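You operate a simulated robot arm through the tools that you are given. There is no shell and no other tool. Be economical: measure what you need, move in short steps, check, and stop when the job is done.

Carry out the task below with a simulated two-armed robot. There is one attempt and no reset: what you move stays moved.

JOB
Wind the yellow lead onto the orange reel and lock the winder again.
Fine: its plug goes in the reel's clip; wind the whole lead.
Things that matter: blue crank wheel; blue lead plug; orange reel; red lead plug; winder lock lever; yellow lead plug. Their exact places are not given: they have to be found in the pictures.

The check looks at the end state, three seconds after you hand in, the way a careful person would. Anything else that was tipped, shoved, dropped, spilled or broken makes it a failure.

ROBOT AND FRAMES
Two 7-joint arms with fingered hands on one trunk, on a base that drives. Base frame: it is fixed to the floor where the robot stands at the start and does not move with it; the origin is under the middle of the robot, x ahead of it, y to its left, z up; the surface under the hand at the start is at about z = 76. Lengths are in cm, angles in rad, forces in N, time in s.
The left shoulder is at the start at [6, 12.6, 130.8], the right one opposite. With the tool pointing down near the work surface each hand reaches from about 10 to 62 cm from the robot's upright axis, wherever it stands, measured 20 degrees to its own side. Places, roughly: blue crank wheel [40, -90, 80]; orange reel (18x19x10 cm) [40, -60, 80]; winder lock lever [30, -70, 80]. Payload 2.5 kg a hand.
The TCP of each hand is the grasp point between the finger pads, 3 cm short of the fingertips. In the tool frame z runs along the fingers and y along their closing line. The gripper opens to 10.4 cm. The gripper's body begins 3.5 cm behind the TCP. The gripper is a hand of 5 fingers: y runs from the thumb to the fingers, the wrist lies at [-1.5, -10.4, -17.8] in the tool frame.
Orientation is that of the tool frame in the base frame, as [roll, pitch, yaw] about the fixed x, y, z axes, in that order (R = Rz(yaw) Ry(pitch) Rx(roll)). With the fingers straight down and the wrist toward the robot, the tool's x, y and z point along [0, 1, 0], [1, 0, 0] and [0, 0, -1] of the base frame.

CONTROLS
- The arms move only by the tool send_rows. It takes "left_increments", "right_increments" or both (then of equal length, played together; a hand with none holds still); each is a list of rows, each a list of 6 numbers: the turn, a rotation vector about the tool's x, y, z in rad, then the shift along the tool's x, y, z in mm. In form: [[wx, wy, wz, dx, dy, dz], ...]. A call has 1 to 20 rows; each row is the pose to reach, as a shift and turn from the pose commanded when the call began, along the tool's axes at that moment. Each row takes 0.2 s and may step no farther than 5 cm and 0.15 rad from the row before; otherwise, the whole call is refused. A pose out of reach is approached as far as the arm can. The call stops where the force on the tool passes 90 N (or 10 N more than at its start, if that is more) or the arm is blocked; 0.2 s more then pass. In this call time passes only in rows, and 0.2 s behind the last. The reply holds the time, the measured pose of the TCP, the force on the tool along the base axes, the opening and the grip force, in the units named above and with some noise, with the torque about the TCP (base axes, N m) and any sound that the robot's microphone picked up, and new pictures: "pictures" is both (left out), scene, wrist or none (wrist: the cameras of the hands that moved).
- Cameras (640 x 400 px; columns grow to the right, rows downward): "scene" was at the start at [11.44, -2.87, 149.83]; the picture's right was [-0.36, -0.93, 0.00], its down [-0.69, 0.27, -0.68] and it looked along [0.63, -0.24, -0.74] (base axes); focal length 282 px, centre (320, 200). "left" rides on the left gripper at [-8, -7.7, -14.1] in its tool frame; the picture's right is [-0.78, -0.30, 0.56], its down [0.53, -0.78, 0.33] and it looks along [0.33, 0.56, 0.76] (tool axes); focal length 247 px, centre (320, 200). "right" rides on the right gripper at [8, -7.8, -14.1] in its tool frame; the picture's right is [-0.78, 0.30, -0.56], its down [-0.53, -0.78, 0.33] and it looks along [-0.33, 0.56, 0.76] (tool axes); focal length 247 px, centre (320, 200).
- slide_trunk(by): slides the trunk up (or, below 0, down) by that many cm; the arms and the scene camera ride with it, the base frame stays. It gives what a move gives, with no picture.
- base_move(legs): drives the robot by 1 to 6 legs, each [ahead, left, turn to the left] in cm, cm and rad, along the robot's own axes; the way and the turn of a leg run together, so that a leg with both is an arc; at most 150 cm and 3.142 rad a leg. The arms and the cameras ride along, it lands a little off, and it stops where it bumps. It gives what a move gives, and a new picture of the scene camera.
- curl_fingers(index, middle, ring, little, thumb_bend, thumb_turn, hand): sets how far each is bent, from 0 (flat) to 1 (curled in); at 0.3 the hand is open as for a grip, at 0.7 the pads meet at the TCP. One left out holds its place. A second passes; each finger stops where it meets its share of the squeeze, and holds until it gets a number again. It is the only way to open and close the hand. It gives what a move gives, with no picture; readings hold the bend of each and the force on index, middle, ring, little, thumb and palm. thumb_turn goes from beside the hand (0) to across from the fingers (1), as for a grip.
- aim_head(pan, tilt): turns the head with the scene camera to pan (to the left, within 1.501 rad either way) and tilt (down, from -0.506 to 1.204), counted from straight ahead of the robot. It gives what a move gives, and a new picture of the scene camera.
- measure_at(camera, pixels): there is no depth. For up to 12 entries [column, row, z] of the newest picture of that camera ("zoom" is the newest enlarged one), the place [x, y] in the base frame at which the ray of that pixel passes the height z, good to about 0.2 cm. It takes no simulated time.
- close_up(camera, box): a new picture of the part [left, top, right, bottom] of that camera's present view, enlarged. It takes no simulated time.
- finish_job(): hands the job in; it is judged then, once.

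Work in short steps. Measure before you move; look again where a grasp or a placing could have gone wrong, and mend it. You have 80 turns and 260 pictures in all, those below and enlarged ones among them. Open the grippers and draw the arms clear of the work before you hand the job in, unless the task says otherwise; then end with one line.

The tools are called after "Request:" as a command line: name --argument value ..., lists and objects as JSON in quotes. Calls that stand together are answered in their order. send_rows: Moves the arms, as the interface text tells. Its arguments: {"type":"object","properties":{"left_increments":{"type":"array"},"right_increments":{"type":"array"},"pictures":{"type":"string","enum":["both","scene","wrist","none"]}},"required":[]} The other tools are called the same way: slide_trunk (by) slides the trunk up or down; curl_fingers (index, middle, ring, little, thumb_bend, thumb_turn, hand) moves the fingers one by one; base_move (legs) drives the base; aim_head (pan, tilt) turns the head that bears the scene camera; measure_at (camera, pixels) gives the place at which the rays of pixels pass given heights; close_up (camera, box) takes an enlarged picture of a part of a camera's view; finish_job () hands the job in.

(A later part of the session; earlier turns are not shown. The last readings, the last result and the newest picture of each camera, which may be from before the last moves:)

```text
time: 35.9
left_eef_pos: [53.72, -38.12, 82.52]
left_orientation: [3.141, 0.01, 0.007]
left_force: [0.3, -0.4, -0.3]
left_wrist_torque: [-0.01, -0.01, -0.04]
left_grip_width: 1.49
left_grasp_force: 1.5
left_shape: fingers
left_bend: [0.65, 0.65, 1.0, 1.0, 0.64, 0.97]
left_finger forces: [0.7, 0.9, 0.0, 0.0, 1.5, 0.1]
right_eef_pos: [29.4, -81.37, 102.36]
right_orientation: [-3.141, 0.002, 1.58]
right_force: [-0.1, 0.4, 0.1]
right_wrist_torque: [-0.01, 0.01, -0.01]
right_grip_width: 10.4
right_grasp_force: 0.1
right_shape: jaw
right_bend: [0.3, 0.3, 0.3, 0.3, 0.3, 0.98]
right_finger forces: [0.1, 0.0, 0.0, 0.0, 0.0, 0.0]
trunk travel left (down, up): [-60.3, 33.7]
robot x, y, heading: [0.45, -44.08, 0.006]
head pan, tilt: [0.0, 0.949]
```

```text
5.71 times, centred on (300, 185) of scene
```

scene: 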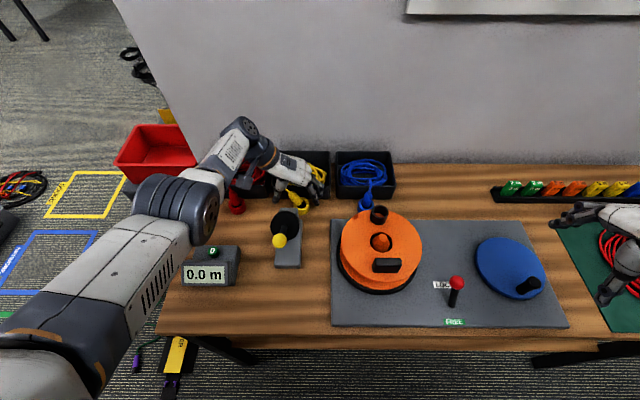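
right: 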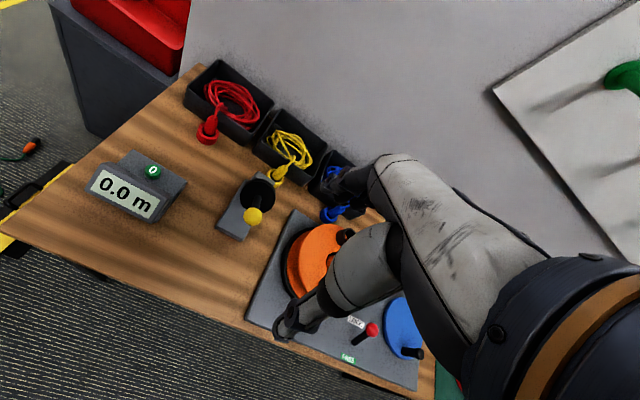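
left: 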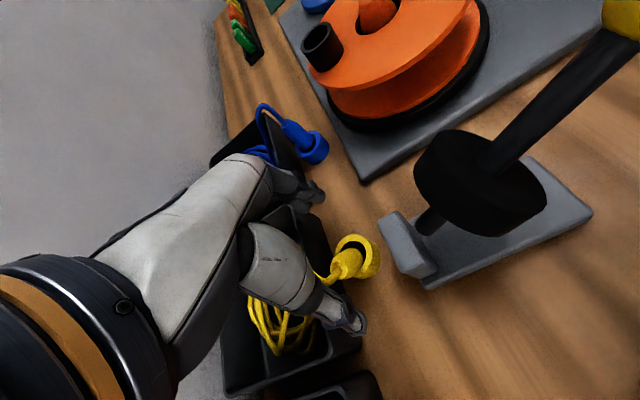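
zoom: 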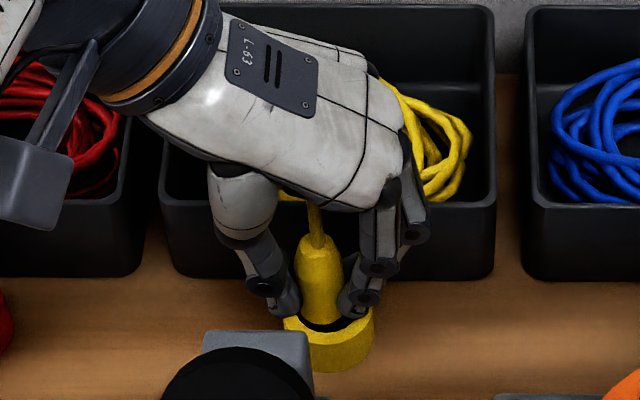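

Now index, middle and thumb all bear evenly on the upright plug. I squeeze a bit more and lift.

Request:
curl_fingers --hand "left" --index 0.71 --middle 0.71 --thumb_bend 0.7

Request:
send_rows --left_increments '[[0, 0, 0, 0, 0, -12], [0, 0, 0, 0, 0, -24], [0, 0, 0, 0, 0, -36], [0, 0, 0, 0, 0, -50]]' --pictures "none"

Request:
close_up --camera "left" --box '[240, 150, 440, 330]'

Request:
close_up --camera "scene" --box '[240, 140, 340, 220]'

```text
time: 36.9
left_eef_pos: [53.62, -38.18, 82.52]
left_orientation: [-3.141, 0.012, 0.008]
left_force: [0.8, 0.2, -0.3]
left_wrist_torque: [-0.07, 0.02, 0.0]
left_grip_width: 1.26
left_grasp_force: 6.0
left_shape: fingers
left_bend: [0.66, 0.68, 1.0, 1.0, 0.64, 0.97]
left_finger forces: [3.1, 3.1, 0.0, 0.0, 5.5, 0.0]
right_eef_pos: [29.35, -81.29, 102.31]
right_orientation: [-3.141, 0.0, 1.579]
right_force: [0.7, 0.6, -0.6]
right_wrist_torque: [0.0, 0.0, 0.02]
right_grip_width: 10.37
right_grasp_force: 0.2
right_shape: jaw
right_bend: [0.3, 0.3, 0.3, 0.3, 0.3, 0.98]
right_finger forces: [0.0, 0.1, 0.0, 0.1, 0.0, 0.0]
trunk travel left (down, up): [-60.3, 33.7]
robot x, y, heading: [0.89, -44.12, 0.007]
head pan, tilt: [0.0, 0.949]
```

```text
time: 37.9
left_eef_pos: [53.77, -38.2, 87.6]
left_orientation: [-3.141, 0.012, 0.008]
left_force: [-0.3, 0.6, 0.1]
left_wrist_torque: [-0.01, -0.01, 0.02]
left_grip_width: 1.22
left_grasp_force: 6.1
left_shape: fingers
left_bend: [0.66, 0.68, 1.0, 1.0, 0.64, 0.96]
left_finger forces: [3.0, 2.9, 0.0, 0.1, 5.4, 0.1]
right_eef_pos: [29.41, -81.42, 102.25]
right_orientation: [-3.141, 0.0, 1.579]
right_force: [1.0, 0.2, 0.7]
right_wrist_torque: [0.0, 0.02, -0.01]
right_grip_width: 10.38
right_grasp_force: 0.0
right_shape: jaw
right_bend: [0.3, 0.3, 0.3, 0.3, 0.3, 0.98]
right_finger forces: [0.0, 0.0, 0.1, 0.0, 0.0, 0.1]
trunk travel left (down, up): [-60.3, 33.7]
robot x, y, heading: [0.75, -43.76, 0.007]
head pan, tilt: [0.0, 0.949]
```

```text
2.22 times, centred on (340, 240) of left
```

zoom: 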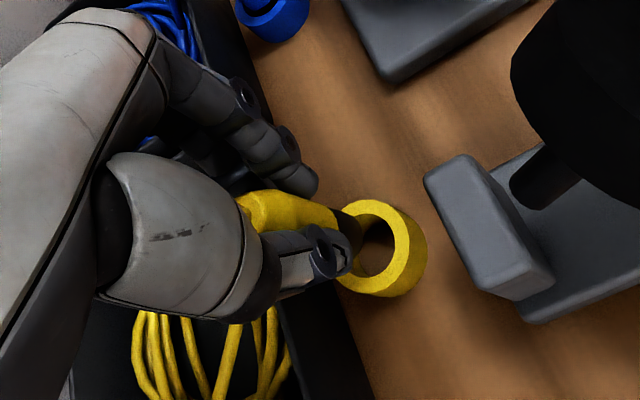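

```text
5.00 times, centred on (290, 180) of scene
```

zoom: 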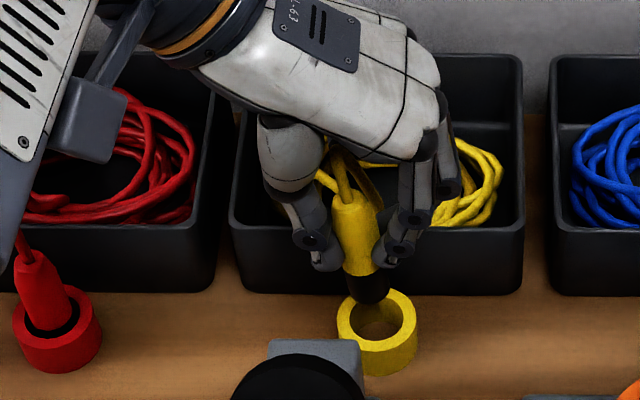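

Plug is held upright. I raise to z ≈ 96 and carry it to above the clip at [46.0,-56.4].

Request:
send_rows --left_increments '[[0, 0, 0, 0, 0, -40], [0, 0, 0, 0, 0, -85], [0, 0, 0, -15, 36, -85], [0, 0, 0, -31, 72, -85], [0, 0, 0, -46, 109, -85], [0, 0, 0, -62, 145, -85], [0, 0, 0, -77, 181, -85]]' --pictures "both"

Request:
close_up --camera "left" --box '[240, 150, 440, 330]'

Request:
close_up --camera "scene" --box '[310, 120, 440, 260]'

```text
time: 39.5
left_eef_pos: [46.39, -56.45, 96.26]
left_orientation: [3.14, 0.014, 0.008]
left_force: [-0.4, -0.9, -1.0]
left_wrist_torque: [-0.01, 0.01, 0.03]
left_grip_width: 1.22
left_grasp_force: 5.3
left_shape: fingers
left_bend: [0.66, 0.68, 1.0, 1.0, 0.64, 0.96]
left_finger forces: [3.0, 3.1, 0.0, 0.1, 5.3, 0.0]
right_eef_pos: [29.35, -81.42, 102.21]
right_orientation: [3.141, -0.001, 1.579]
right_force: [-0.6, 0.4, -0.2]
right_wrist_torque: [0.01, 0.01, 0.0]
right_grip_width: 10.35
right_grasp_force: 0.1
right_shape: jaw
right_bend: [0.3, 0.3, 0.3, 0.3, 0.3, 0.98]
right_finger forces: [0.1, 0.0, 0.0, 0.0, 0.0, 0.0]
trunk travel left (down, up): [-60.3, 33.7]
robot x, y, heading: [0.87, -43.82, 0.01]
head pan, tilt: [0.0, 0.949]
```

scene: 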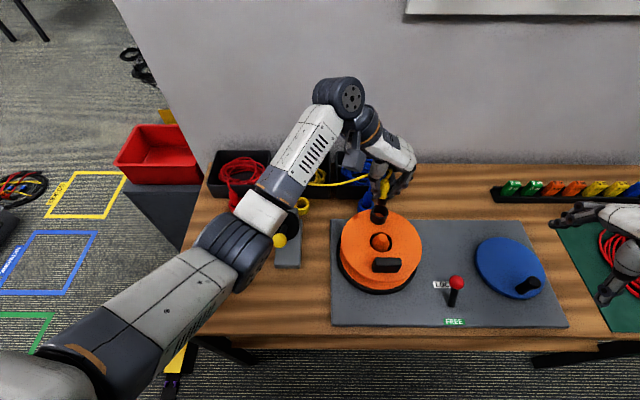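
left: 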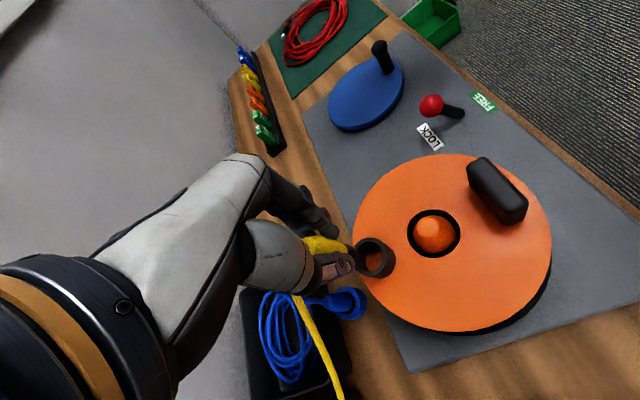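

```text
2.22 times, centred on (340, 240) of left
```

zoom: 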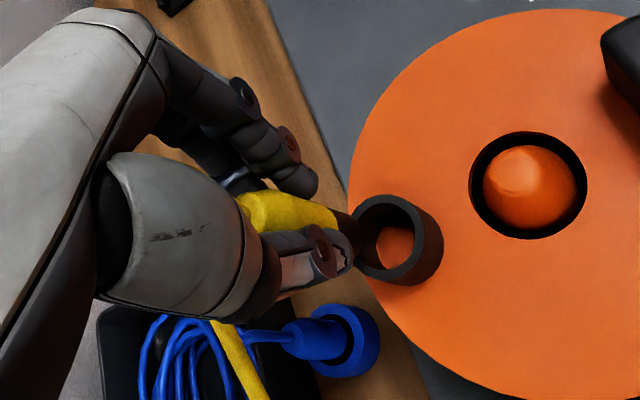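

```text
2.86 times, centred on (375, 190) of scene
```

zoom: 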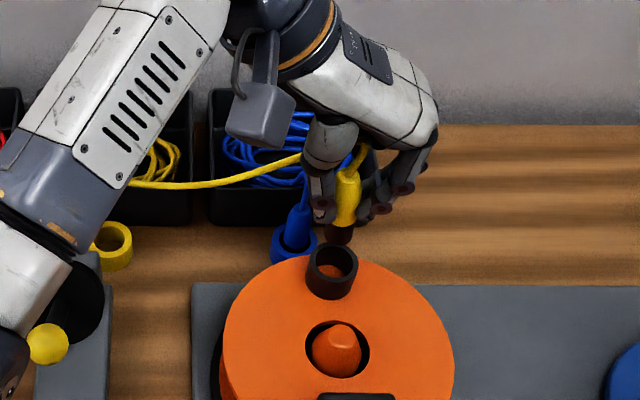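

Clip rim centre in the left zoom at (390,238) vs tool-axis prediction (374,242): clip is ≈0.5 cm nearer and 0.2 cm to the left. I correct and descend 2.5 cm, then check.

Request:
send_rows --left_increments '[[0, 0, 0, -5, -2, 0], [0, 0, 0, -5, -2, 12], [0, 0, 0, -5, -2, 25]]' --pictures "none"

Request:
close_up --camera "left" --box '[270, 180, 410, 310]'

Request:
close_up --camera "scene" --box '[340, 140, 420, 230]'

```text
time: 40.3
left_eef_pos: [45.7, -56.22, 93.89]
left_orientation: [3.135, 0.009, 0.006]
left_force: [-2.2, 0.1, 9.8]
left_wrist_torque: [0.05, 0.03, 0.02]
left_grip_width: 1.19
left_grasp_force: 7.1
left_shape: fingers
left_bend: [0.66, 0.68, 1.0, 1.0, 0.66, 0.96]
left_finger forces: [3.9, 3.4, 0.1, 0.0, 6.8, 0.0]
right_eef_pos: [29.18, -81.38, 102.39]
right_orientation: [-3.141, -0.001, 1.579]
right_force: [-0.9, 0.5, -0.4]
right_wrist_torque: [-0.02, 0.0, 0.02]
right_grip_width: 10.39
right_grasp_force: 0.2
right_shape: jaw
right_bend: [0.3, 0.3, 0.3, 0.3, 0.3, 0.98]
right_finger forces: [0.0, 0.1, 0.0, 0.1, 0.0, 0.0]
trunk travel left (down, up): [-60.3, 33.7]
robot x, y, heading: [0.76, -43.38, 0.01]
head pan, tilt: [0.0, 0.949]
```

```text
3.08 times, centred on (340, 245) of left
```

zoom: 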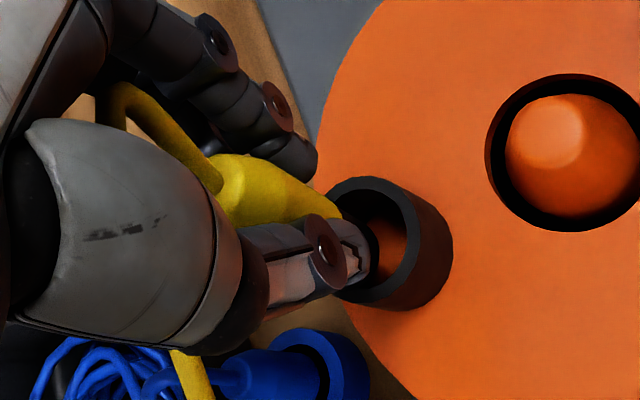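

```text
4.44 times, centred on (380, 185) of scene
```

zoom: 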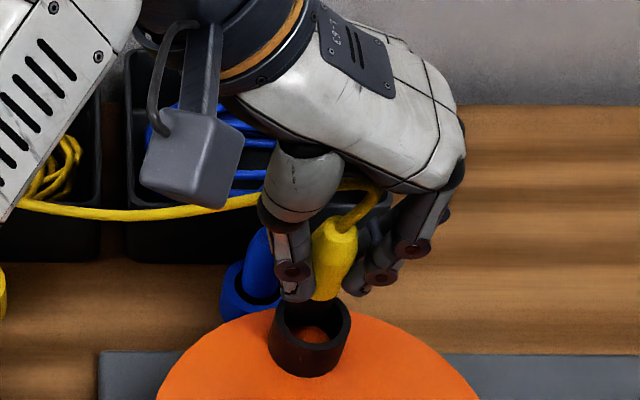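

Plug tip touched the clip's back rim (9.8 N). I measure rim centre and plug tip in the zoom at rim height.

Request:
measure_at --camera "zoom" --pixels '[[311, 323, 87.3], [326, 300, 87.3], [342, 260, 90.5], [270, 325, 87.3], [352, 325, 87.3], [311, 350, 87.3]]'

Request:
send_rows --left_increments '[[0, 0, 0, 0, 0, -12]]' --pictures "none"

Request:
close_up --camera "scene" --box '[340, 140, 420, 230]'

Request:
close_up --camera "left" --box '[270, 180, 410, 310]'

```text
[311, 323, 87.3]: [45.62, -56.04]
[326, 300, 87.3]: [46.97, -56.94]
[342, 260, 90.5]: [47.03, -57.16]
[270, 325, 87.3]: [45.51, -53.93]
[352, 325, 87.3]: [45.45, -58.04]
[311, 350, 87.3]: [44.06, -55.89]
```

```text
time: 40.7
left_eef_pos: [45.83, -56.07, 94.79]
left_orientation: [-3.14, 0.012, 0.007]
left_force: [-0.2, 0.6, -0.3]
left_wrist_torque: [0.0, 0.01, -0.01]
left_grip_width: 1.19
left_grasp_force: 5.8
left_shape: fingers
left_bend: [0.66, 0.68, 1.0, 1.0, 0.65, 0.96]
left_finger forces: [3.1, 3.4, 0.0, 0.0, 5.4, 0.1]
right_eef_pos: [29.42, -81.36, 102.29]
right_orientation: [-3.141, 0.0, 1.58]
right_force: [-1.2, -0.6, -0.8]
right_wrist_torque: [0.0, 0.04, -0.02]
right_grip_width: 10.36
right_grasp_force: 0.1
right_shape: jaw
right_bend: [0.3, 0.3, 0.3, 0.3, 0.3, 0.98]
right_finger forces: [0.0, 0.0, 0.0, 0.0, 0.0, 0.1]
trunk travel left (down, up): [-60.3, 33.7]
robot x, y, heading: [0.51, -43.6, 0.007]
head pan, tilt: [0.0, 0.949]
```

```text
4.44 times, centred on (380, 185) of scene
```

zoom: 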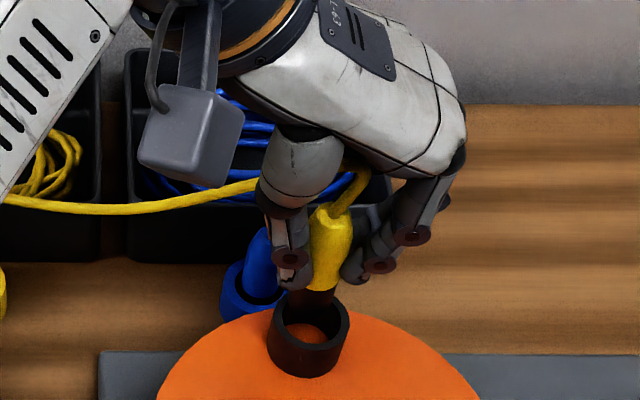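

```text
3.08 times, centred on (340, 245) of left
```

zoom: 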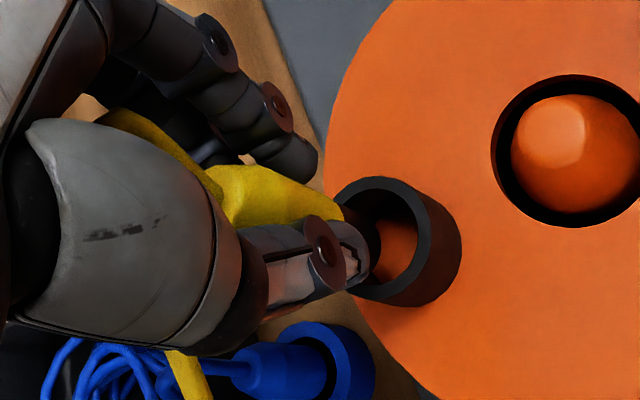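

I triangulate the dark plug tip from both cameras.

Request:
measure_at --camera "scene" --pixels '[[378.4, 206.5, 88.5], [378.4, 206.5, 89.5], [380.9, 195, 91], [377.8, 212.7, 87.3]]'

Request:
measure_at --camera "left" --pixels '[[355.3, 256.4, 88.5], [355.3, 256.4, 89.5], [364, 258, 87.3]]'

Request:
close_up --camera "left" --box '[320, 220, 400, 290]'

Request:
close_up --camera "scene" --box '[360, 180, 400, 230]'

```text
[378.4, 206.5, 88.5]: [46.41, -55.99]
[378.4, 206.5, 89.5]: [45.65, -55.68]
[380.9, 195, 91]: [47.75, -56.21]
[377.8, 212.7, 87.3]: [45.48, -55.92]
```

```text
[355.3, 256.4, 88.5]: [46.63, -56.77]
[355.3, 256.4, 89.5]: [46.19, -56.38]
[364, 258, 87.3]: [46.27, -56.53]
```

```text
5.71 times, centred on (360, 255) of left
```

zoom: 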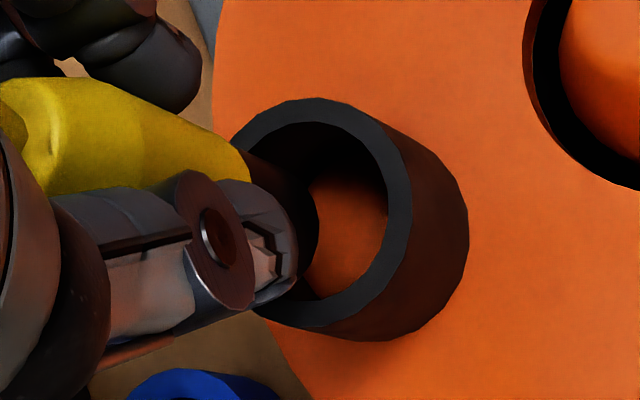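

```text
8.00 times, centred on (380, 205) of scene
```

zoom: 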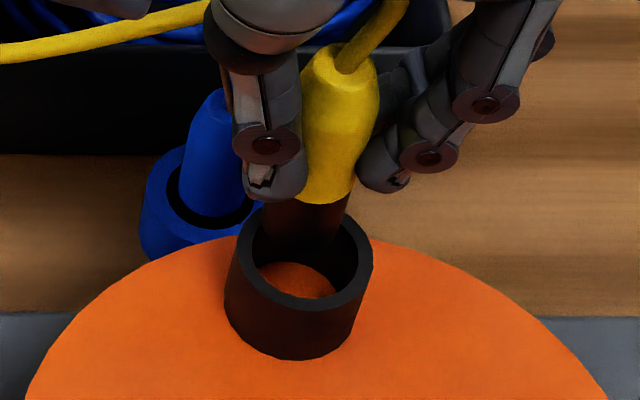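

Zooms show the tip slightly behind (≈0.4–0.5 cm in +x) of the clip centre, y fine. I shift -4.5 mm and descend gently.

Request:
send_rows --left_increments '[[0, 0, 0, -4.5, 0, 0], [0, 0, 0, -4.5, 0, 8], [0, 0, 0, -4.5, 0, 16], [0, 0, 0, -4.5, 0, 22], [0, 0, 0, -4.5, 0, 28]]' --pictures "none"

Request:
close_up --camera "scene" --box '[360, 180, 400, 230]'

Request:
close_up --camera "left" --box '[300, 200, 400, 290]'

```text
time: 41.9
left_eef_pos: [45.3, -56.1, 92.11]
left_orientation: [3.141, 0.009, 0.008]
left_force: [0.1, -0.3, -0.2]
left_wrist_torque: [0.03, 0.0, 0.0]
left_grip_width: 1.19
left_grasp_force: 5.8
left_shape: fingers
left_bend: [0.66, 0.68, 1.0, 1.0, 0.65, 0.96]
left_finger forces: [3.0, 3.6, 0.0, 0.0, 5.6, 0.0]
right_eef_pos: [29.31, -81.39, 102.27]
right_orientation: [-3.141, 0.0, 1.581]
right_force: [0.7, -0.2, -0.2]
right_wrist_torque: [-0.01, 0.01, -0.01]
right_grip_width: 10.37
right_grasp_force: 0.1
right_shape: jaw
right_bend: [0.3, 0.3, 0.3, 0.3, 0.3, 0.98]
right_finger forces: [0.0, 0.1, 0.0, 0.1, 0.1, 0.1]
trunk travel left (down, up): [-60.3, 33.7]
robot x, y, heading: [0.77, -43.64, 0.009]
head pan, tilt: [0.0, 0.949]
```

```text
8.00 times, centred on (380, 205) of scene
```

zoom: 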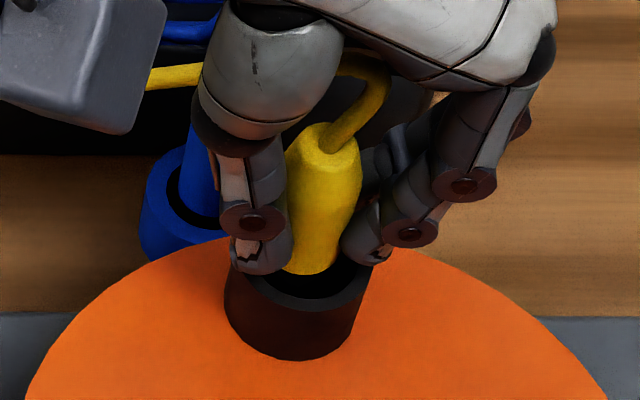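

```text
4.44 times, centred on (350, 245) of left
```

zoom: 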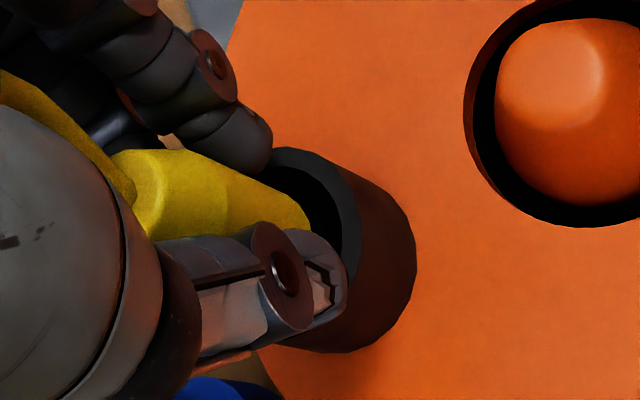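

The tip is entering the clip with no contact force. I push on down until it seats.

Request:
send_rows --left_increments '[[0, 0, 0, 0, 0, 4], [0, 0, 0, 0, 0, 8], [0, 0, 0, 0, 0, 12]]' --pictures "none"

Request:
close_up --camera "scene" --box '[360, 180, 400, 230]'

```text
time: 42.7
left_eef_pos: [45.27, -56.32, 91.22]
left_orientation: [3.135, 0.008, 0.005]
left_force: [-1.2, -0.8, 17.3]
left_wrist_torque: [0.09, 0.03, -0.01]
left_grip_width: 1.09
left_grasp_force: 8.4
left_shape: fingers
left_bend: [0.71, 0.71, 1.0, 1.0, 0.65, 0.96]
left_finger forces: [4.0, 5.2, 0.1, 0.0, 7.8, 0.0]
right_eef_pos: [29.26, -81.43, 102.43]
right_orientation: [-3.141, 0.003, 1.579]
right_force: [0.4, 0.3, -0.7]
right_wrist_torque: [0.01, 0.01, -0.02]
right_grip_width: 10.36
right_grasp_force: 0.1
right_shape: jaw
right_bend: [0.3, 0.3, 0.3, 0.3, 0.3, 0.98]
right_finger forces: [0.1, 0.0, 0.0, 0.1, 0.0, 0.0]
trunk travel left (down, up): [-60.3, 33.7]
robot x, y, heading: [0.59, -43.42, 0.006]
head pan, tilt: [0.0, 0.949]
```

```text
8.00 times, centred on (380, 205) of scene
```

zoom: 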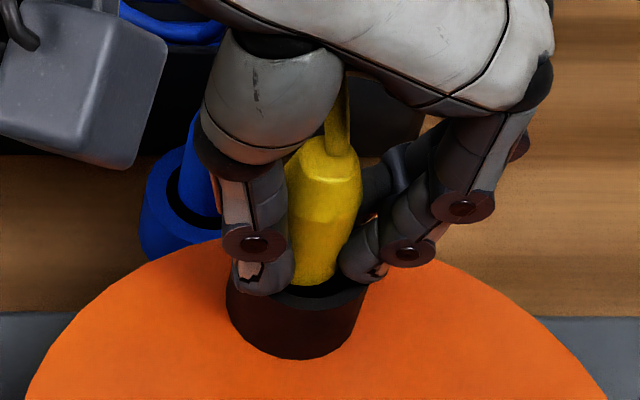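

17 N: the plug is on the clip floor. I open the fingers slowly and check that it stays.

Request:
curl_fingers --hand "left" --index 0.5 --middle 0.5 --thumb_bend 0.5

Request:
close_up --camera "scene" --box '[350, 170, 410, 230]'

Request:
close_up --camera "left" --box '[240, 170, 420, 310]'

```text
time: 43.7
left_eef_pos: [45.33, -56.19, 90.78]
left_orientation: [-3.141, 0.013, 0.008]
left_force: [0.4, 0.0, 0.5]
left_wrist_torque: [0.03, 0.01, -0.01]
left_grip_width: 5.16
left_grasp_force: 0.1
left_shape: fingers
left_bend: [0.5, 0.5, 1.0, 1.0, 0.5, 0.97]
left_finger forces: [0.0, 0.1, 0.0, 0.1, 0.0, 0.0]
right_eef_pos: [29.37, -81.35, 102.27]
right_orientation: [3.142, 0.001, 1.58]
right_force: [-0.4, -0.2, -0.2]
right_wrist_torque: [0.0, 0.01, 0.03]
right_grip_width: 10.37
right_grasp_force: 0.1
right_shape: jaw
right_bend: [0.3, 0.3, 0.3, 0.3, 0.3, 0.98]
right_finger forces: [0.0, 0.1, 0.0, 0.1, 0.0, 0.0]
trunk travel left (down, up): [-60.3, 33.7]
robot x, y, heading: [0.8, -43.62, 0.009]
head pan, tilt: [0.0, 0.949]
```

```text
6.67 times, centred on (380, 200) of scene
```

zoom: 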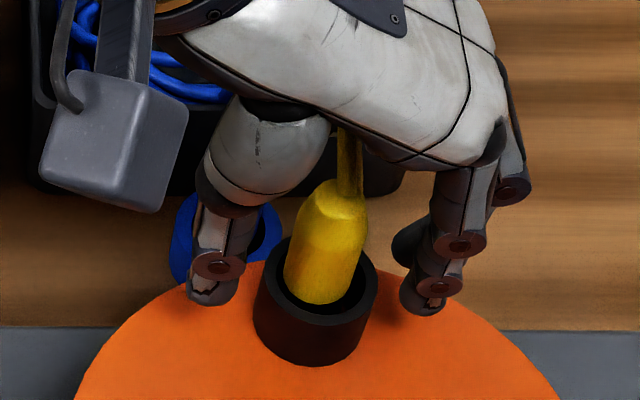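

```text
2.86 times, centred on (330, 240) of left
```

zoom: 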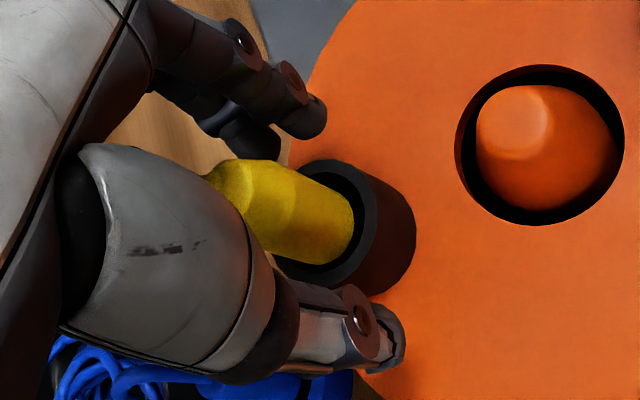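

The plug stands in the clip. I open wide, lift the left hand straight up 16 cm and draw it left.

Request:
curl_fingers --hand "left" --index 0.35 --middle 0.35 --thumb_bend 0.35

Request:
send_rows --left_increments '[[0, 0, 0, 0, 0, -20], [0, 0, 0, 0, 0, -40], [0, 0, 0, 0, 0, -80], [0, 0, 0, 0, 0, -120], [0, 0, 0, 0, 0, -150], [0, 0, 0, -10, -40, -160], [0, 0, 0, -20, -80, -160], [0, 0, 0, -30, -120, -160], [0, 0, 0, -40, -160, -160]]' --pictures "scene"

Request:
close_up --camera "scene" --box '[280, 140, 580, 340]'

```text
time: 44.7
left_eef_pos: [45.42, -56.09, 90.87]
left_orientation: [-3.141, 0.011, 0.007]
left_force: [-0.3, 1.0, -0.3]
left_wrist_torque: [0.01, -0.03, 0.0]
left_grip_width: 9.03
left_grasp_force: 0.1
left_shape: fingers
left_bend: [0.35, 0.35, 1.0, 1.0, 0.35, 0.97]
left_finger forces: [0.0, 0.0, 0.0, 0.1, 0.0, 0.1]
right_eef_pos: [29.34, -81.46, 102.34]
right_orientation: [3.141, 0.0, 1.579]
right_force: [0.4, -0.5, -0.3]
right_wrist_torque: [0.03, -0.02, 0.01]
right_grip_width: 10.39
right_grasp_force: 0.0
right_shape: jaw
right_bend: [0.3, 0.3, 0.3, 0.3, 0.3, 0.98]
right_finger forces: [0.0, 0.0, 0.0, 0.0, 0.1, 0.0]
trunk travel left (down, up): [-60.3, 33.7]
robot x, y, heading: [1.07, -43.58, 0.007]
head pan, tilt: [0.0, 0.949]
```

```text
time: 46.7
left_eef_pos: [41.23, -40.09, 106.79]
left_orientation: [-3.141, 0.011, 0.008]
left_force: [0.4, 0.3, 0.0]
left_wrist_torque: [-0.02, -0.04, -0.01]
left_grip_width: 9.02
left_grasp_force: 0.0
left_shape: fingers
left_bend: [0.35, 0.35, 1.0, 1.0, 0.35, 0.97]
left_finger forces: [0.1, 0.0, 0.0, 0.0, 0.0, 0.0]
right_eef_pos: [29.42, -81.43, 102.33]
right_orientation: [3.142, 0.001, 1.58]
right_force: [0.1, 0.5, 0.4]
right_wrist_torque: [0.0, 0.0, 0.0]
right_grip_width: 10.38
right_grasp_force: 0.1
right_shape: jaw
right_bend: [0.3, 0.3, 0.3, 0.3, 0.3, 0.98]
right_finger forces: [0.0, 0.1, 0.0, 0.0, 0.0, 0.0]
trunk travel left (down, up): [-60.3, 33.7]
robot x, y, heading: [0.5, -43.84, 0.007]
head pan, tilt: [0.0, 0.949]
```

scene: 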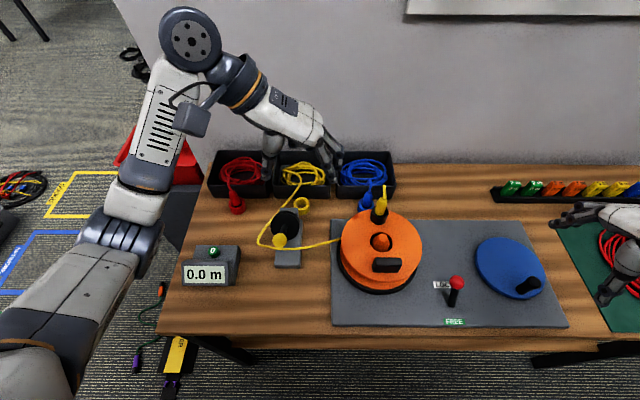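

```text
2.00 times, centred on (430, 240) of scene
```

zoom: 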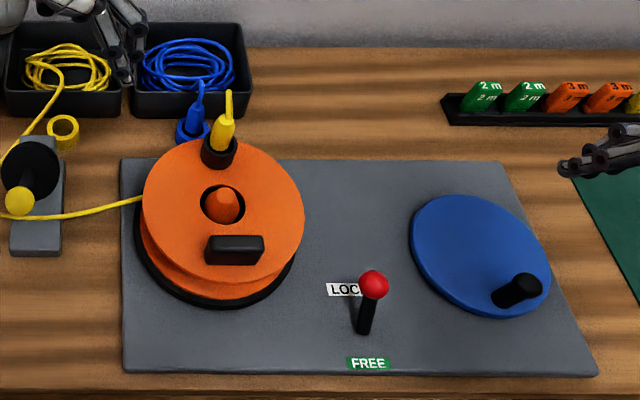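

The lead is clipped and now runs via the guide wheel to the reel. I drive right 20 cm so the right hand can reach lever and crank; hands are high.

Request:
base_move --legs '[[0, -20, 0]]'

Request:
close_up --camera "scene" --box '[330, 220, 480, 340]'

```text
time: 48.3
left_eef_pos: [41.33, -60.34, 106.8]
left_orientation: [3.14, 0.012, 0.006]
left_force: [-0.3, 0.1, -1.3]
left_wrist_torque: [-0.01, -0.01, 0.03]
left_grip_width: 9.02
left_grasp_force: 0.1
left_shape: fingers
left_bend: [0.35, 0.35, 1.0, 1.0, 0.35, 0.97]
left_finger forces: [0.1, 0.0, 0.1, 0.1, 0.0, 0.1]
right_eef_pos: [29.43, -101.57, 102.2]
right_orientation: [3.141, 0.0, 1.578]
right_force: [0.2, -0.1, -0.2]
right_wrist_torque: [0.0, 0.01, -0.02]
right_grip_width: 10.35
right_grasp_force: 0.1
right_shape: jaw
right_bend: [0.3, 0.3, 0.3, 0.3, 0.3, 0.98]
right_finger forces: [0.0, 0.0, 0.1, 0.1, 0.0, 0.0]
trunk travel left (down, up): [-60.3, 33.7]
robot x, y, heading: [0.87, -63.43, 0.007]
head pan, tilt: [0.0, 0.949]
```

scene: 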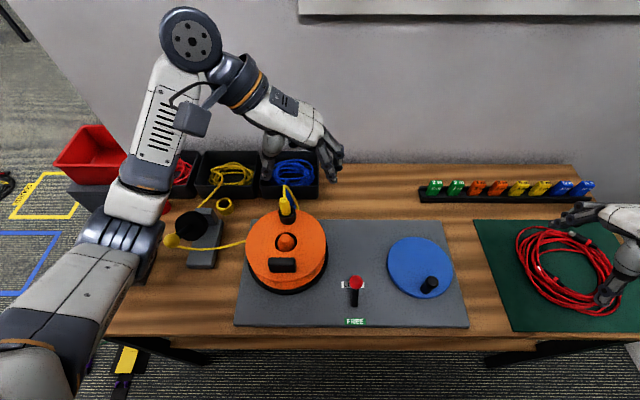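

```text
3.33 times, centred on (405, 280) of scene
```

zoom: 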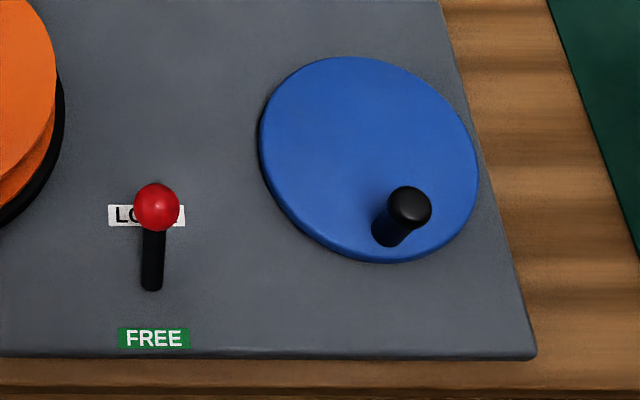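

Measure the wheel, knob, and lever from this near-frontal view.

Request:
measure_at --camera "zoom" --pixels '[[368, 158, 79], [260, 140, 79], [478, 165, 79], [360, 57, 79], [392, 262, 79], [409, 206, 84], [409, 206, 86], [390, 232, 79], [157, 206, 84], [152, 285, 77]]'

```text
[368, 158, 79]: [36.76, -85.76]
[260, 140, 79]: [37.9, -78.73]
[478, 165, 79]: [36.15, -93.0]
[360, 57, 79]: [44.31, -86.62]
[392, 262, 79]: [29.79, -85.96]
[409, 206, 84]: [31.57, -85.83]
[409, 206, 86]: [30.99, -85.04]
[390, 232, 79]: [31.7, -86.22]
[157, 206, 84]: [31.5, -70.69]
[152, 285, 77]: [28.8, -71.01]
```

Wheel centre ≈ [37,-85.9], knob ≈ [31.8,-86.2], top z ≈ 83–84; lever ball ≈ [31.5,-70.7,84]. I move the left hand further left and the right hand above the lever.

Request:
send_rows --left_increments '[[0, 0, 0, 0, -30, 0], [0, 0, 0, 0, -60, 0], [0, 0, 0, 0, -90, 0], [0, 0, 0, 0, -120, 0], [0, 0, 0, 0, -120, 0], [0, 0, 0, 0, -120, 0], [0, 0, 0, 0, -120, 0], [0, 0, 0, 0, -120, 0], [0, 0, 0, 0, -120, 0]]' --right_increments '[[0, 0, 0, 40, 3, 0], [0, 0, 0, 80, 6, 0], [0, 0, 0, 120, 9, 0], [0, 0, 0, 160, 12, 0], [0, 0, 0, 200, 15, 0], [0, 0, 0, 240, 18, 0], [0, 0, 0, 280, 20, 0], [0, 0, 0, 309, 21, 0], [0, 0, 0, 309, 21, 40]]' --pictures "both"

Request:
curl_fingers --hand "right" --index 0.42 --middle 0.42 --ring 0.42 --little 0.42 --thumb_bend 0.42

Request:
close_up --camera "right" --box '[200, 120, 460, 330]'

```text
time: 50.3
left_eef_pos: [41.08, -48.28, 106.89]
left_orientation: [-3.14, 0.012, 0.004]
left_force: [-0.8, 1.2, -1.2]
left_wrist_torque: [-0.04, 0.01, -0.01]
left_grip_width: 9.05
left_grasp_force: 0.1
left_shape: fingers
left_bend: [0.35, 0.35, 1.0, 1.0, 0.35, 0.97]
left_finger forces: [0.0, 0.0, 0.1, 0.0, 0.0, 0.0]
right_eef_pos: [34.89, -71.51, 98.78]
right_orientation: [-3.14, -0.001, 1.577]
right_force: [0.3, 0.5, 0.2]
right_wrist_torque: [0.02, 0.02, -0.03]
right_grip_width: 10.37
right_grasp_force: 0.0
right_shape: jaw
right_bend: [0.3, 0.3, 0.3, 0.3, 0.3, 0.97]
right_finger forces: [0.1, 0.1, 0.1, 0.1, 0.0, 0.0]
right hand out of reach, approached as far as the arm can: row 2, 3, 4, 5, 6, 7, 8, 9
trunk travel left (down, up): [-60.3, 33.7]
robot x, y, heading: [0.96, -63.98, 0.005]
head pan, tilt: [0.0, 0.949]
```

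scene: 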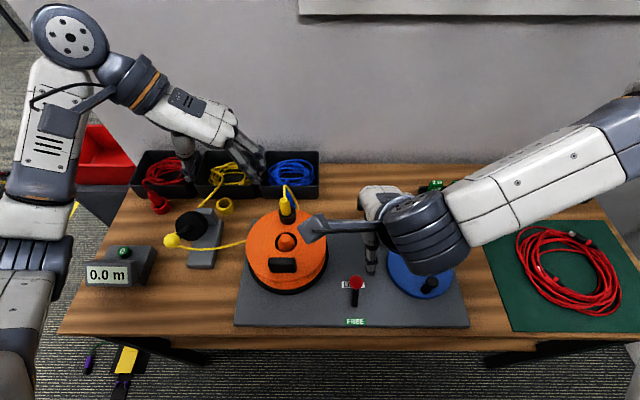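
right: 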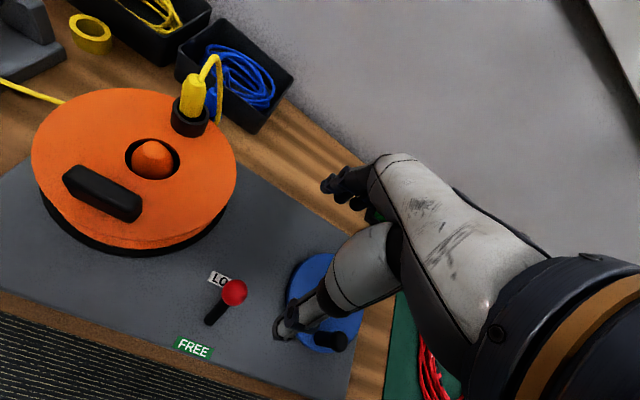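
left: 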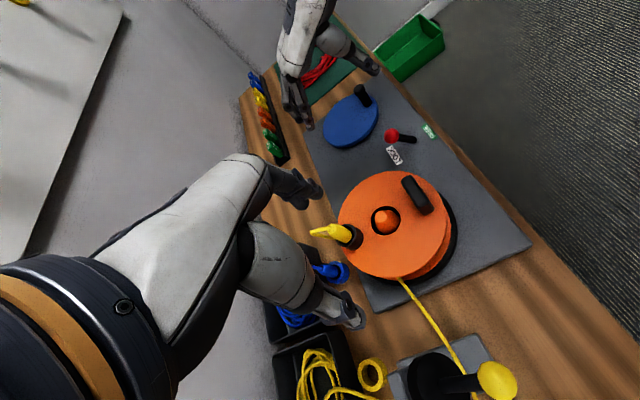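

```text
time: 51.3
left_eef_pos: [41.01, -48.31, 106.93]
left_orientation: [-3.14, 0.011, 0.004]
left_force: [0.3, 0.0, 0.5]
left_wrist_torque: [0.02, -0.01, 0.01]
left_grip_width: 9.02
left_grasp_force: 0.1
left_shape: fingers
left_bend: [0.35, 0.35, 1.0, 1.0, 0.35, 0.97]
left_finger forces: [0.0, 0.0, 0.1, 0.0, 0.0, 0.0]
right_eef_pos: [34.96, -71.56, 98.84]
right_orientation: [-3.141, 0.001, 1.577]
right_force: [0.9, 0.5, -0.5]
right_wrist_torque: [-0.03, 0.04, 0.02]
right_grip_width: 7.33
right_grasp_force: 0.1
right_shape: fingers
right_bend: [0.42, 0.42, 0.42, 0.42, 0.42, 0.97]
right_finger forces: [0.0, 0.0, 0.0, 0.1, 0.0, 0.1]
trunk travel left (down, up): [-60.3, 33.7]
robot x, y, heading: [0.87, -63.84, 0.008]
head pan, tilt: [0.0, 0.949]
```

```text
1.90 times, centred on (330, 225) of right
```

zoom: 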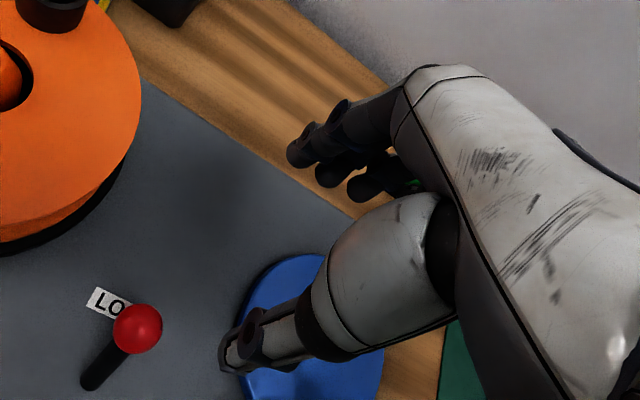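

The right hand is too close to its shoulder for that spot; I back the base up 9 cm so there is room, then aim above the lever.

Request:
base_move --legs '[[-9, 0, 0]]'

Request:
send_rows --right_increments '[[0, 0, 0, 4, 20, 20], [0, 0, 0, 8, 52, 40], [0, 0, 0, 8, 52, 70]]' --pictures "both"

Request:
close_up --camera "right" --box '[200, 120, 460, 330]'

```text
time: 52.4
left_eef_pos: [31.96, -48.29, 106.89]
left_orientation: [-3.141, 0.011, 0.005]
left_force: [-1.1, -0.3, 0.3]
left_wrist_torque: [0.0, -0.03, -0.02]
left_grip_width: 9.02
left_grasp_force: 0.1
left_shape: fingers
left_bend: [0.35, 0.35, 1.0, 1.0, 0.35, 0.97]
left_finger forces: [0.1, 0.0, 0.0, 0.0, 0.0, 0.0]
right_eef_pos: [25.89, -71.55, 98.85]
right_orientation: [-3.14, 0.0, 1.579]
right_force: [0.2, -0.1, 0.6]
right_wrist_torque: [0.0, 0.02, 0.0]
right_grip_width: 7.32
right_grasp_force: 0.1
right_shape: fingers
right_bend: [0.42, 0.42, 0.42, 0.42, 0.42, 0.97]
right_finger forces: [0.0, 0.0, 0.0, 0.0, 0.0, 0.0]
trunk travel left (down, up): [-60.3, 33.7]
robot x, y, heading: [-8.67, -63.69, 0.012]
head pan, tilt: [0.0, 0.949]
```

scene: 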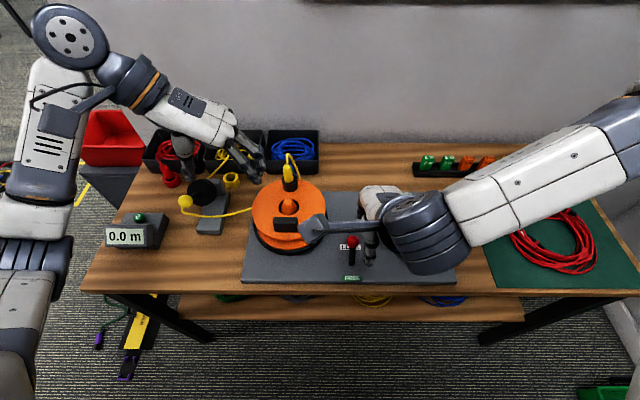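

```text
time: 53.2
left_eef_pos: [32.04, -48.41, 106.9]
left_orientation: [-3.14, 0.011, 0.004]
left_force: [0.1, 0.6, 0.6]
left_wrist_torque: [-0.02, 0.0, 0.03]
left_grip_width: 9.05
left_grasp_force: 0.0
left_shape: fingers
left_bend: [0.35, 0.35, 1.0, 1.0, 0.35, 0.97]
left_finger forces: [0.1, 0.0, 0.0, 0.0, 0.0, 0.0]
right_eef_pos: [30.83, -74.0, 94.31]
right_orientation: [-3.138, 0.0, 1.578]
right_force: [0.7, 0.9, -0.5]
right_wrist_torque: [-0.01, -0.04, -0.01]
right_grip_width: 7.32
right_grasp_force: 0.0
right_shape: fingers
right_bend: [0.42, 0.42, 0.42, 0.42, 0.42, 0.97]
right_finger forces: [0.0, 0.0, 0.0, 0.0, 0.0, 0.0]
right hand out of reach, approached as far as the arm can: row 1, 2, 3
trunk travel left (down, up): [-60.3, 33.7]
robot x, y, heading: [-8.34, -64.12, 0.01]
head pan, tilt: [0.0, 0.949]
```

scene: 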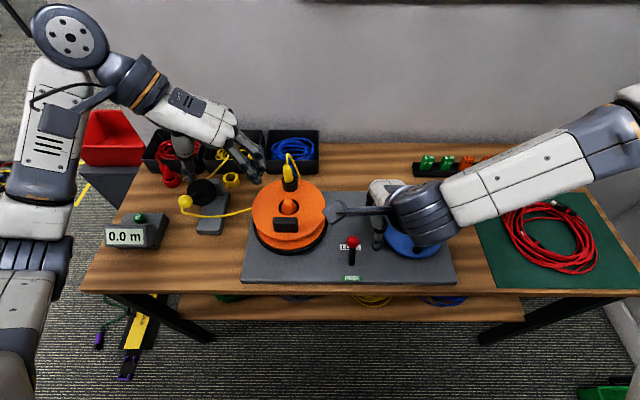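
right: 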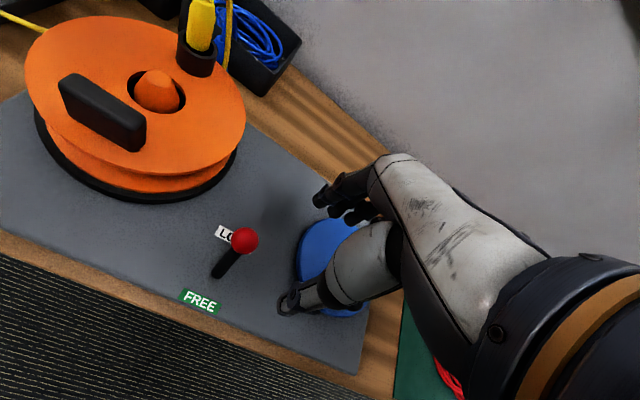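

```text
1.90 times, centred on (330, 225) of right
```

zoom: 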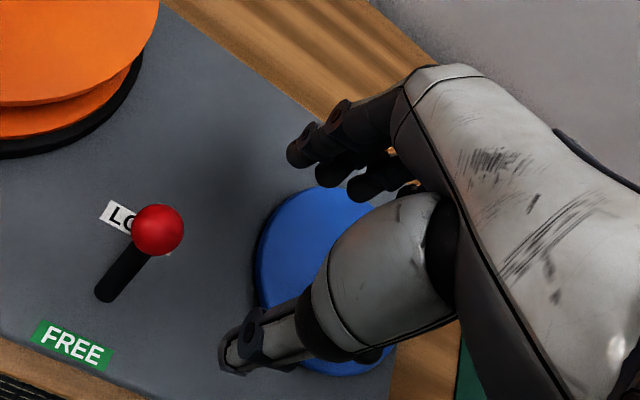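

Again limited; as with the left arm, yawing the hand inward-mirrored should free it. I yaw by -0.7 about tool z and shift toward the lever.

Request:
send_rows --right_increments '[[0, 0, -0.14, 0, 0, 0], [0, 0, -0.28, 8, 2, 0], [0, 0, -0.42, 16, 4, 0], [0, 0, -0.56, 25, 6, 0], [0, 0, -0.7, 33, 8, 0]]' --pictures "wrist"

Request:
close_up --camera "scene" --box '[320, 150, 480, 290]'

```text
time: 54.4
left_eef_pos: [31.98, -48.3, 106.92]
left_orientation: [3.141, 0.013, 0.005]
left_force: [0.1, -0.4, -0.1]
left_wrist_torque: [-0.01, 0.02, -0.02]
left_grip_width: 9.06
left_grasp_force: 0.0
left_shape: fingers
left_bend: [0.35, 0.35, 1.0, 1.0, 0.35, 0.97]
left_finger forces: [0.0, 0.0, 0.0, 0.1, 0.0, 0.0]
right_eef_pos: [31.7, -70.53, 94.45]
right_orientation: [-3.14, -0.002, 2.281]
right_force: [-0.2, 0.2, 0.0]
right_wrist_torque: [-0.01, 0.01, 0.01]
right_grip_width: 7.35
right_grasp_force: 0.0
right_shape: fingers
right_bend: [0.42, 0.42, 0.42, 0.42, 0.42, 0.97]
right_finger forces: [0.1, 0.0, 0.0, 0.1, 0.0, 0.0]
trunk travel left (down, up): [-60.3, 33.7]
robot x, y, heading: [-7.79, -63.59, 0.002]
head pan, tilt: [0.0, 0.949]
```

right: 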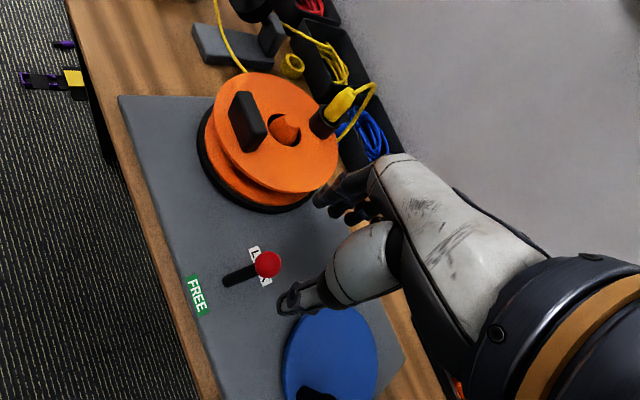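

```text
2.86 times, centred on (400, 220) of scene
```

zoom: 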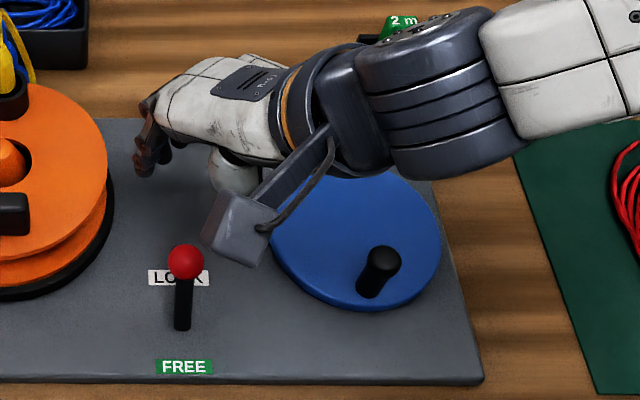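

Now above the lever. I descend so the ball lies between thumb and fingers.

Request:
send_rows --right_increments '[[0, 0, 0, 0, 0, 35], [0, 0, 0, 0, 0, 70], [0, 0, 0, 0, 0, 105]]' --pictures "wrist"

Request:
close_up --camera "scene" --box '[320, 180, 440, 290]'

```text
time: 55.2
left_eef_pos: [32.15, -48.36, 106.93]
left_orientation: [-3.14, 0.012, 0.004]
left_force: [0.5, -0.2, 0.4]
left_wrist_torque: [0.03, -0.01, 0.01]
left_grip_width: 9.02
left_grasp_force: 0.0
left_shape: fingers
left_bend: [0.35, 0.35, 1.0, 1.0, 0.35, 0.97]
left_finger forces: [0.0, 0.0, 0.0, 0.0, 0.0, 0.1]
right_eef_pos: [30.69, -73.98, 89.08]
right_orientation: [-3.14, -0.004, 2.277]
right_force: [-0.4, 0.1, -0.7]
right_wrist_torque: [-0.02, 0.01, -0.02]
right_grip_width: 7.35
right_grasp_force: 0.1
right_shape: fingers
right_bend: [0.42, 0.42, 0.42, 0.42, 0.42, 0.97]
right_finger forces: [0.0, 0.1, 0.0, 0.0, 0.0, 0.0]
right hand out of reach, approached as far as the arm can: row 1, 2, 3
trunk travel left (down, up): [-60.3, 33.7]
robot x, y, heading: [-8.38, -63.73, 0.009]
head pan, tilt: [0.0, 0.949]
```

right: 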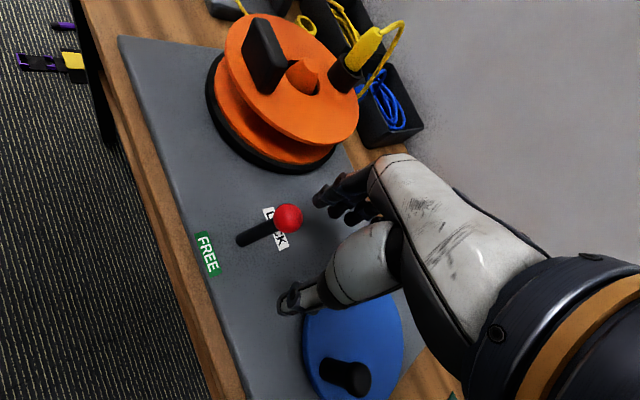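

```text
3.64 times, centred on (380, 235) of scene
```

zoom: 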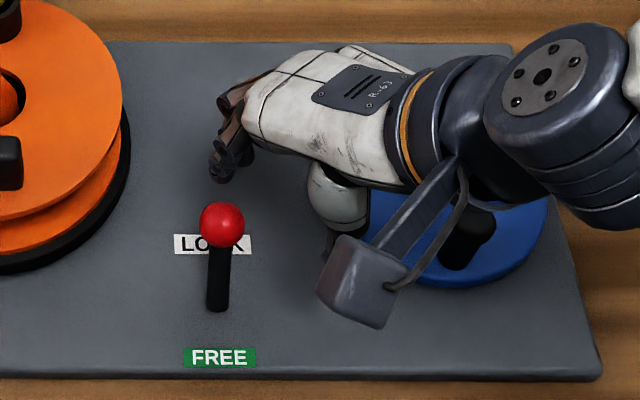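

The arm lacks inboard reach here; I raise the hand and move the base left 12 cm so the lever is more to the right side.

Request:
send_rows --right_increments '[[0, 0, 0, 0, 0, -30], [0, 0, 0, 0, 0, -60]]' --pictures "none"

Request:
base_move --legs '[[0, 12, 0]]'

```text
time: 55.8
left_eef_pos: [32.0, -48.42, 106.79]
left_orientation: [-3.14, 0.013, 0.003]
left_force: [1.0, 0.1, 0.1]
left_wrist_torque: [0.01, -0.03, 0.01]
left_grip_width: 9.02
left_grasp_force: 0.0
left_shape: fingers
left_bend: [0.35, 0.35, 1.0, 1.0, 0.35, 0.97]
left_finger forces: [0.0, 0.0, 0.0, 0.0, 0.0, 0.1]
right_eef_pos: [30.46, -73.96, 95.11]
right_orientation: [-3.14, -0.001, 2.278]
right_force: [-0.2, 0.0, 0.4]
right_wrist_torque: [-0.01, 0.0, 0.01]
right_grip_width: 7.35
right_grasp_force: 0.1
right_shape: fingers
right_bend: [0.42, 0.42, 0.42, 0.42, 0.42, 0.97]
right_finger forces: [0.0, 0.1, 0.0, 0.0, 0.1, 0.0]
trunk travel left (down, up): [-60.3, 33.7]
robot x, y, heading: [-8.2, -63.91, 0.007]
head pan, tilt: [0.0, 0.949]
```

```text
time: 57.0
left_eef_pos: [31.86, -36.28, 106.94]
left_orientation: [3.141, 0.012, 0.007]
left_force: [0.5, 0.4, -0.5]
left_wrist_torque: [-0.02, -0.03, 0.02]
left_grip_width: 9.04
left_grasp_force: 0.0
left_shape: fingers
left_bend: [0.35, 0.35, 1.0, 1.0, 0.35, 0.97]
left_finger forces: [0.1, 0.0, 0.0, 0.0, 0.0, 0.0]
right_eef_pos: [30.54, -61.84, 94.96]
right_orientation: [-3.139, -0.003, 2.282]
right_force: [-0.5, 1.5, 0.7]
right_wrist_torque: [-0.02, 0.01, 0.01]
right_grip_width: 7.32
right_grasp_force: 0.2
right_shape: fingers
right_bend: [0.42, 0.42, 0.42, 0.42, 0.42, 0.97]
right_finger forces: [0.1, 0.0, 0.0, 0.0, 0.1, 0.0]
trunk travel left (down, up): [-60.3, 33.7]
robot x, y, heading: [-8.22, -52.23, 0.005]
head pan, tilt: [0.0, 0.949]
```

scene: 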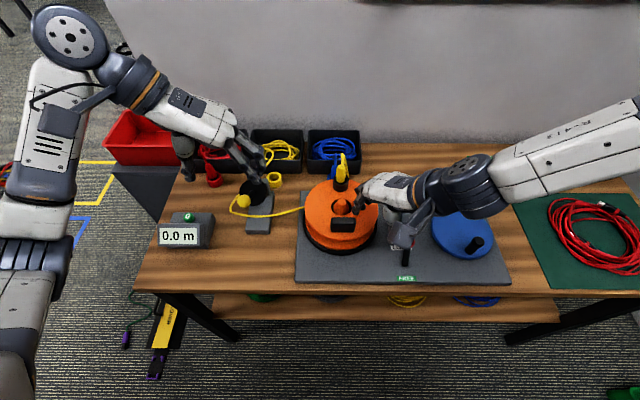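

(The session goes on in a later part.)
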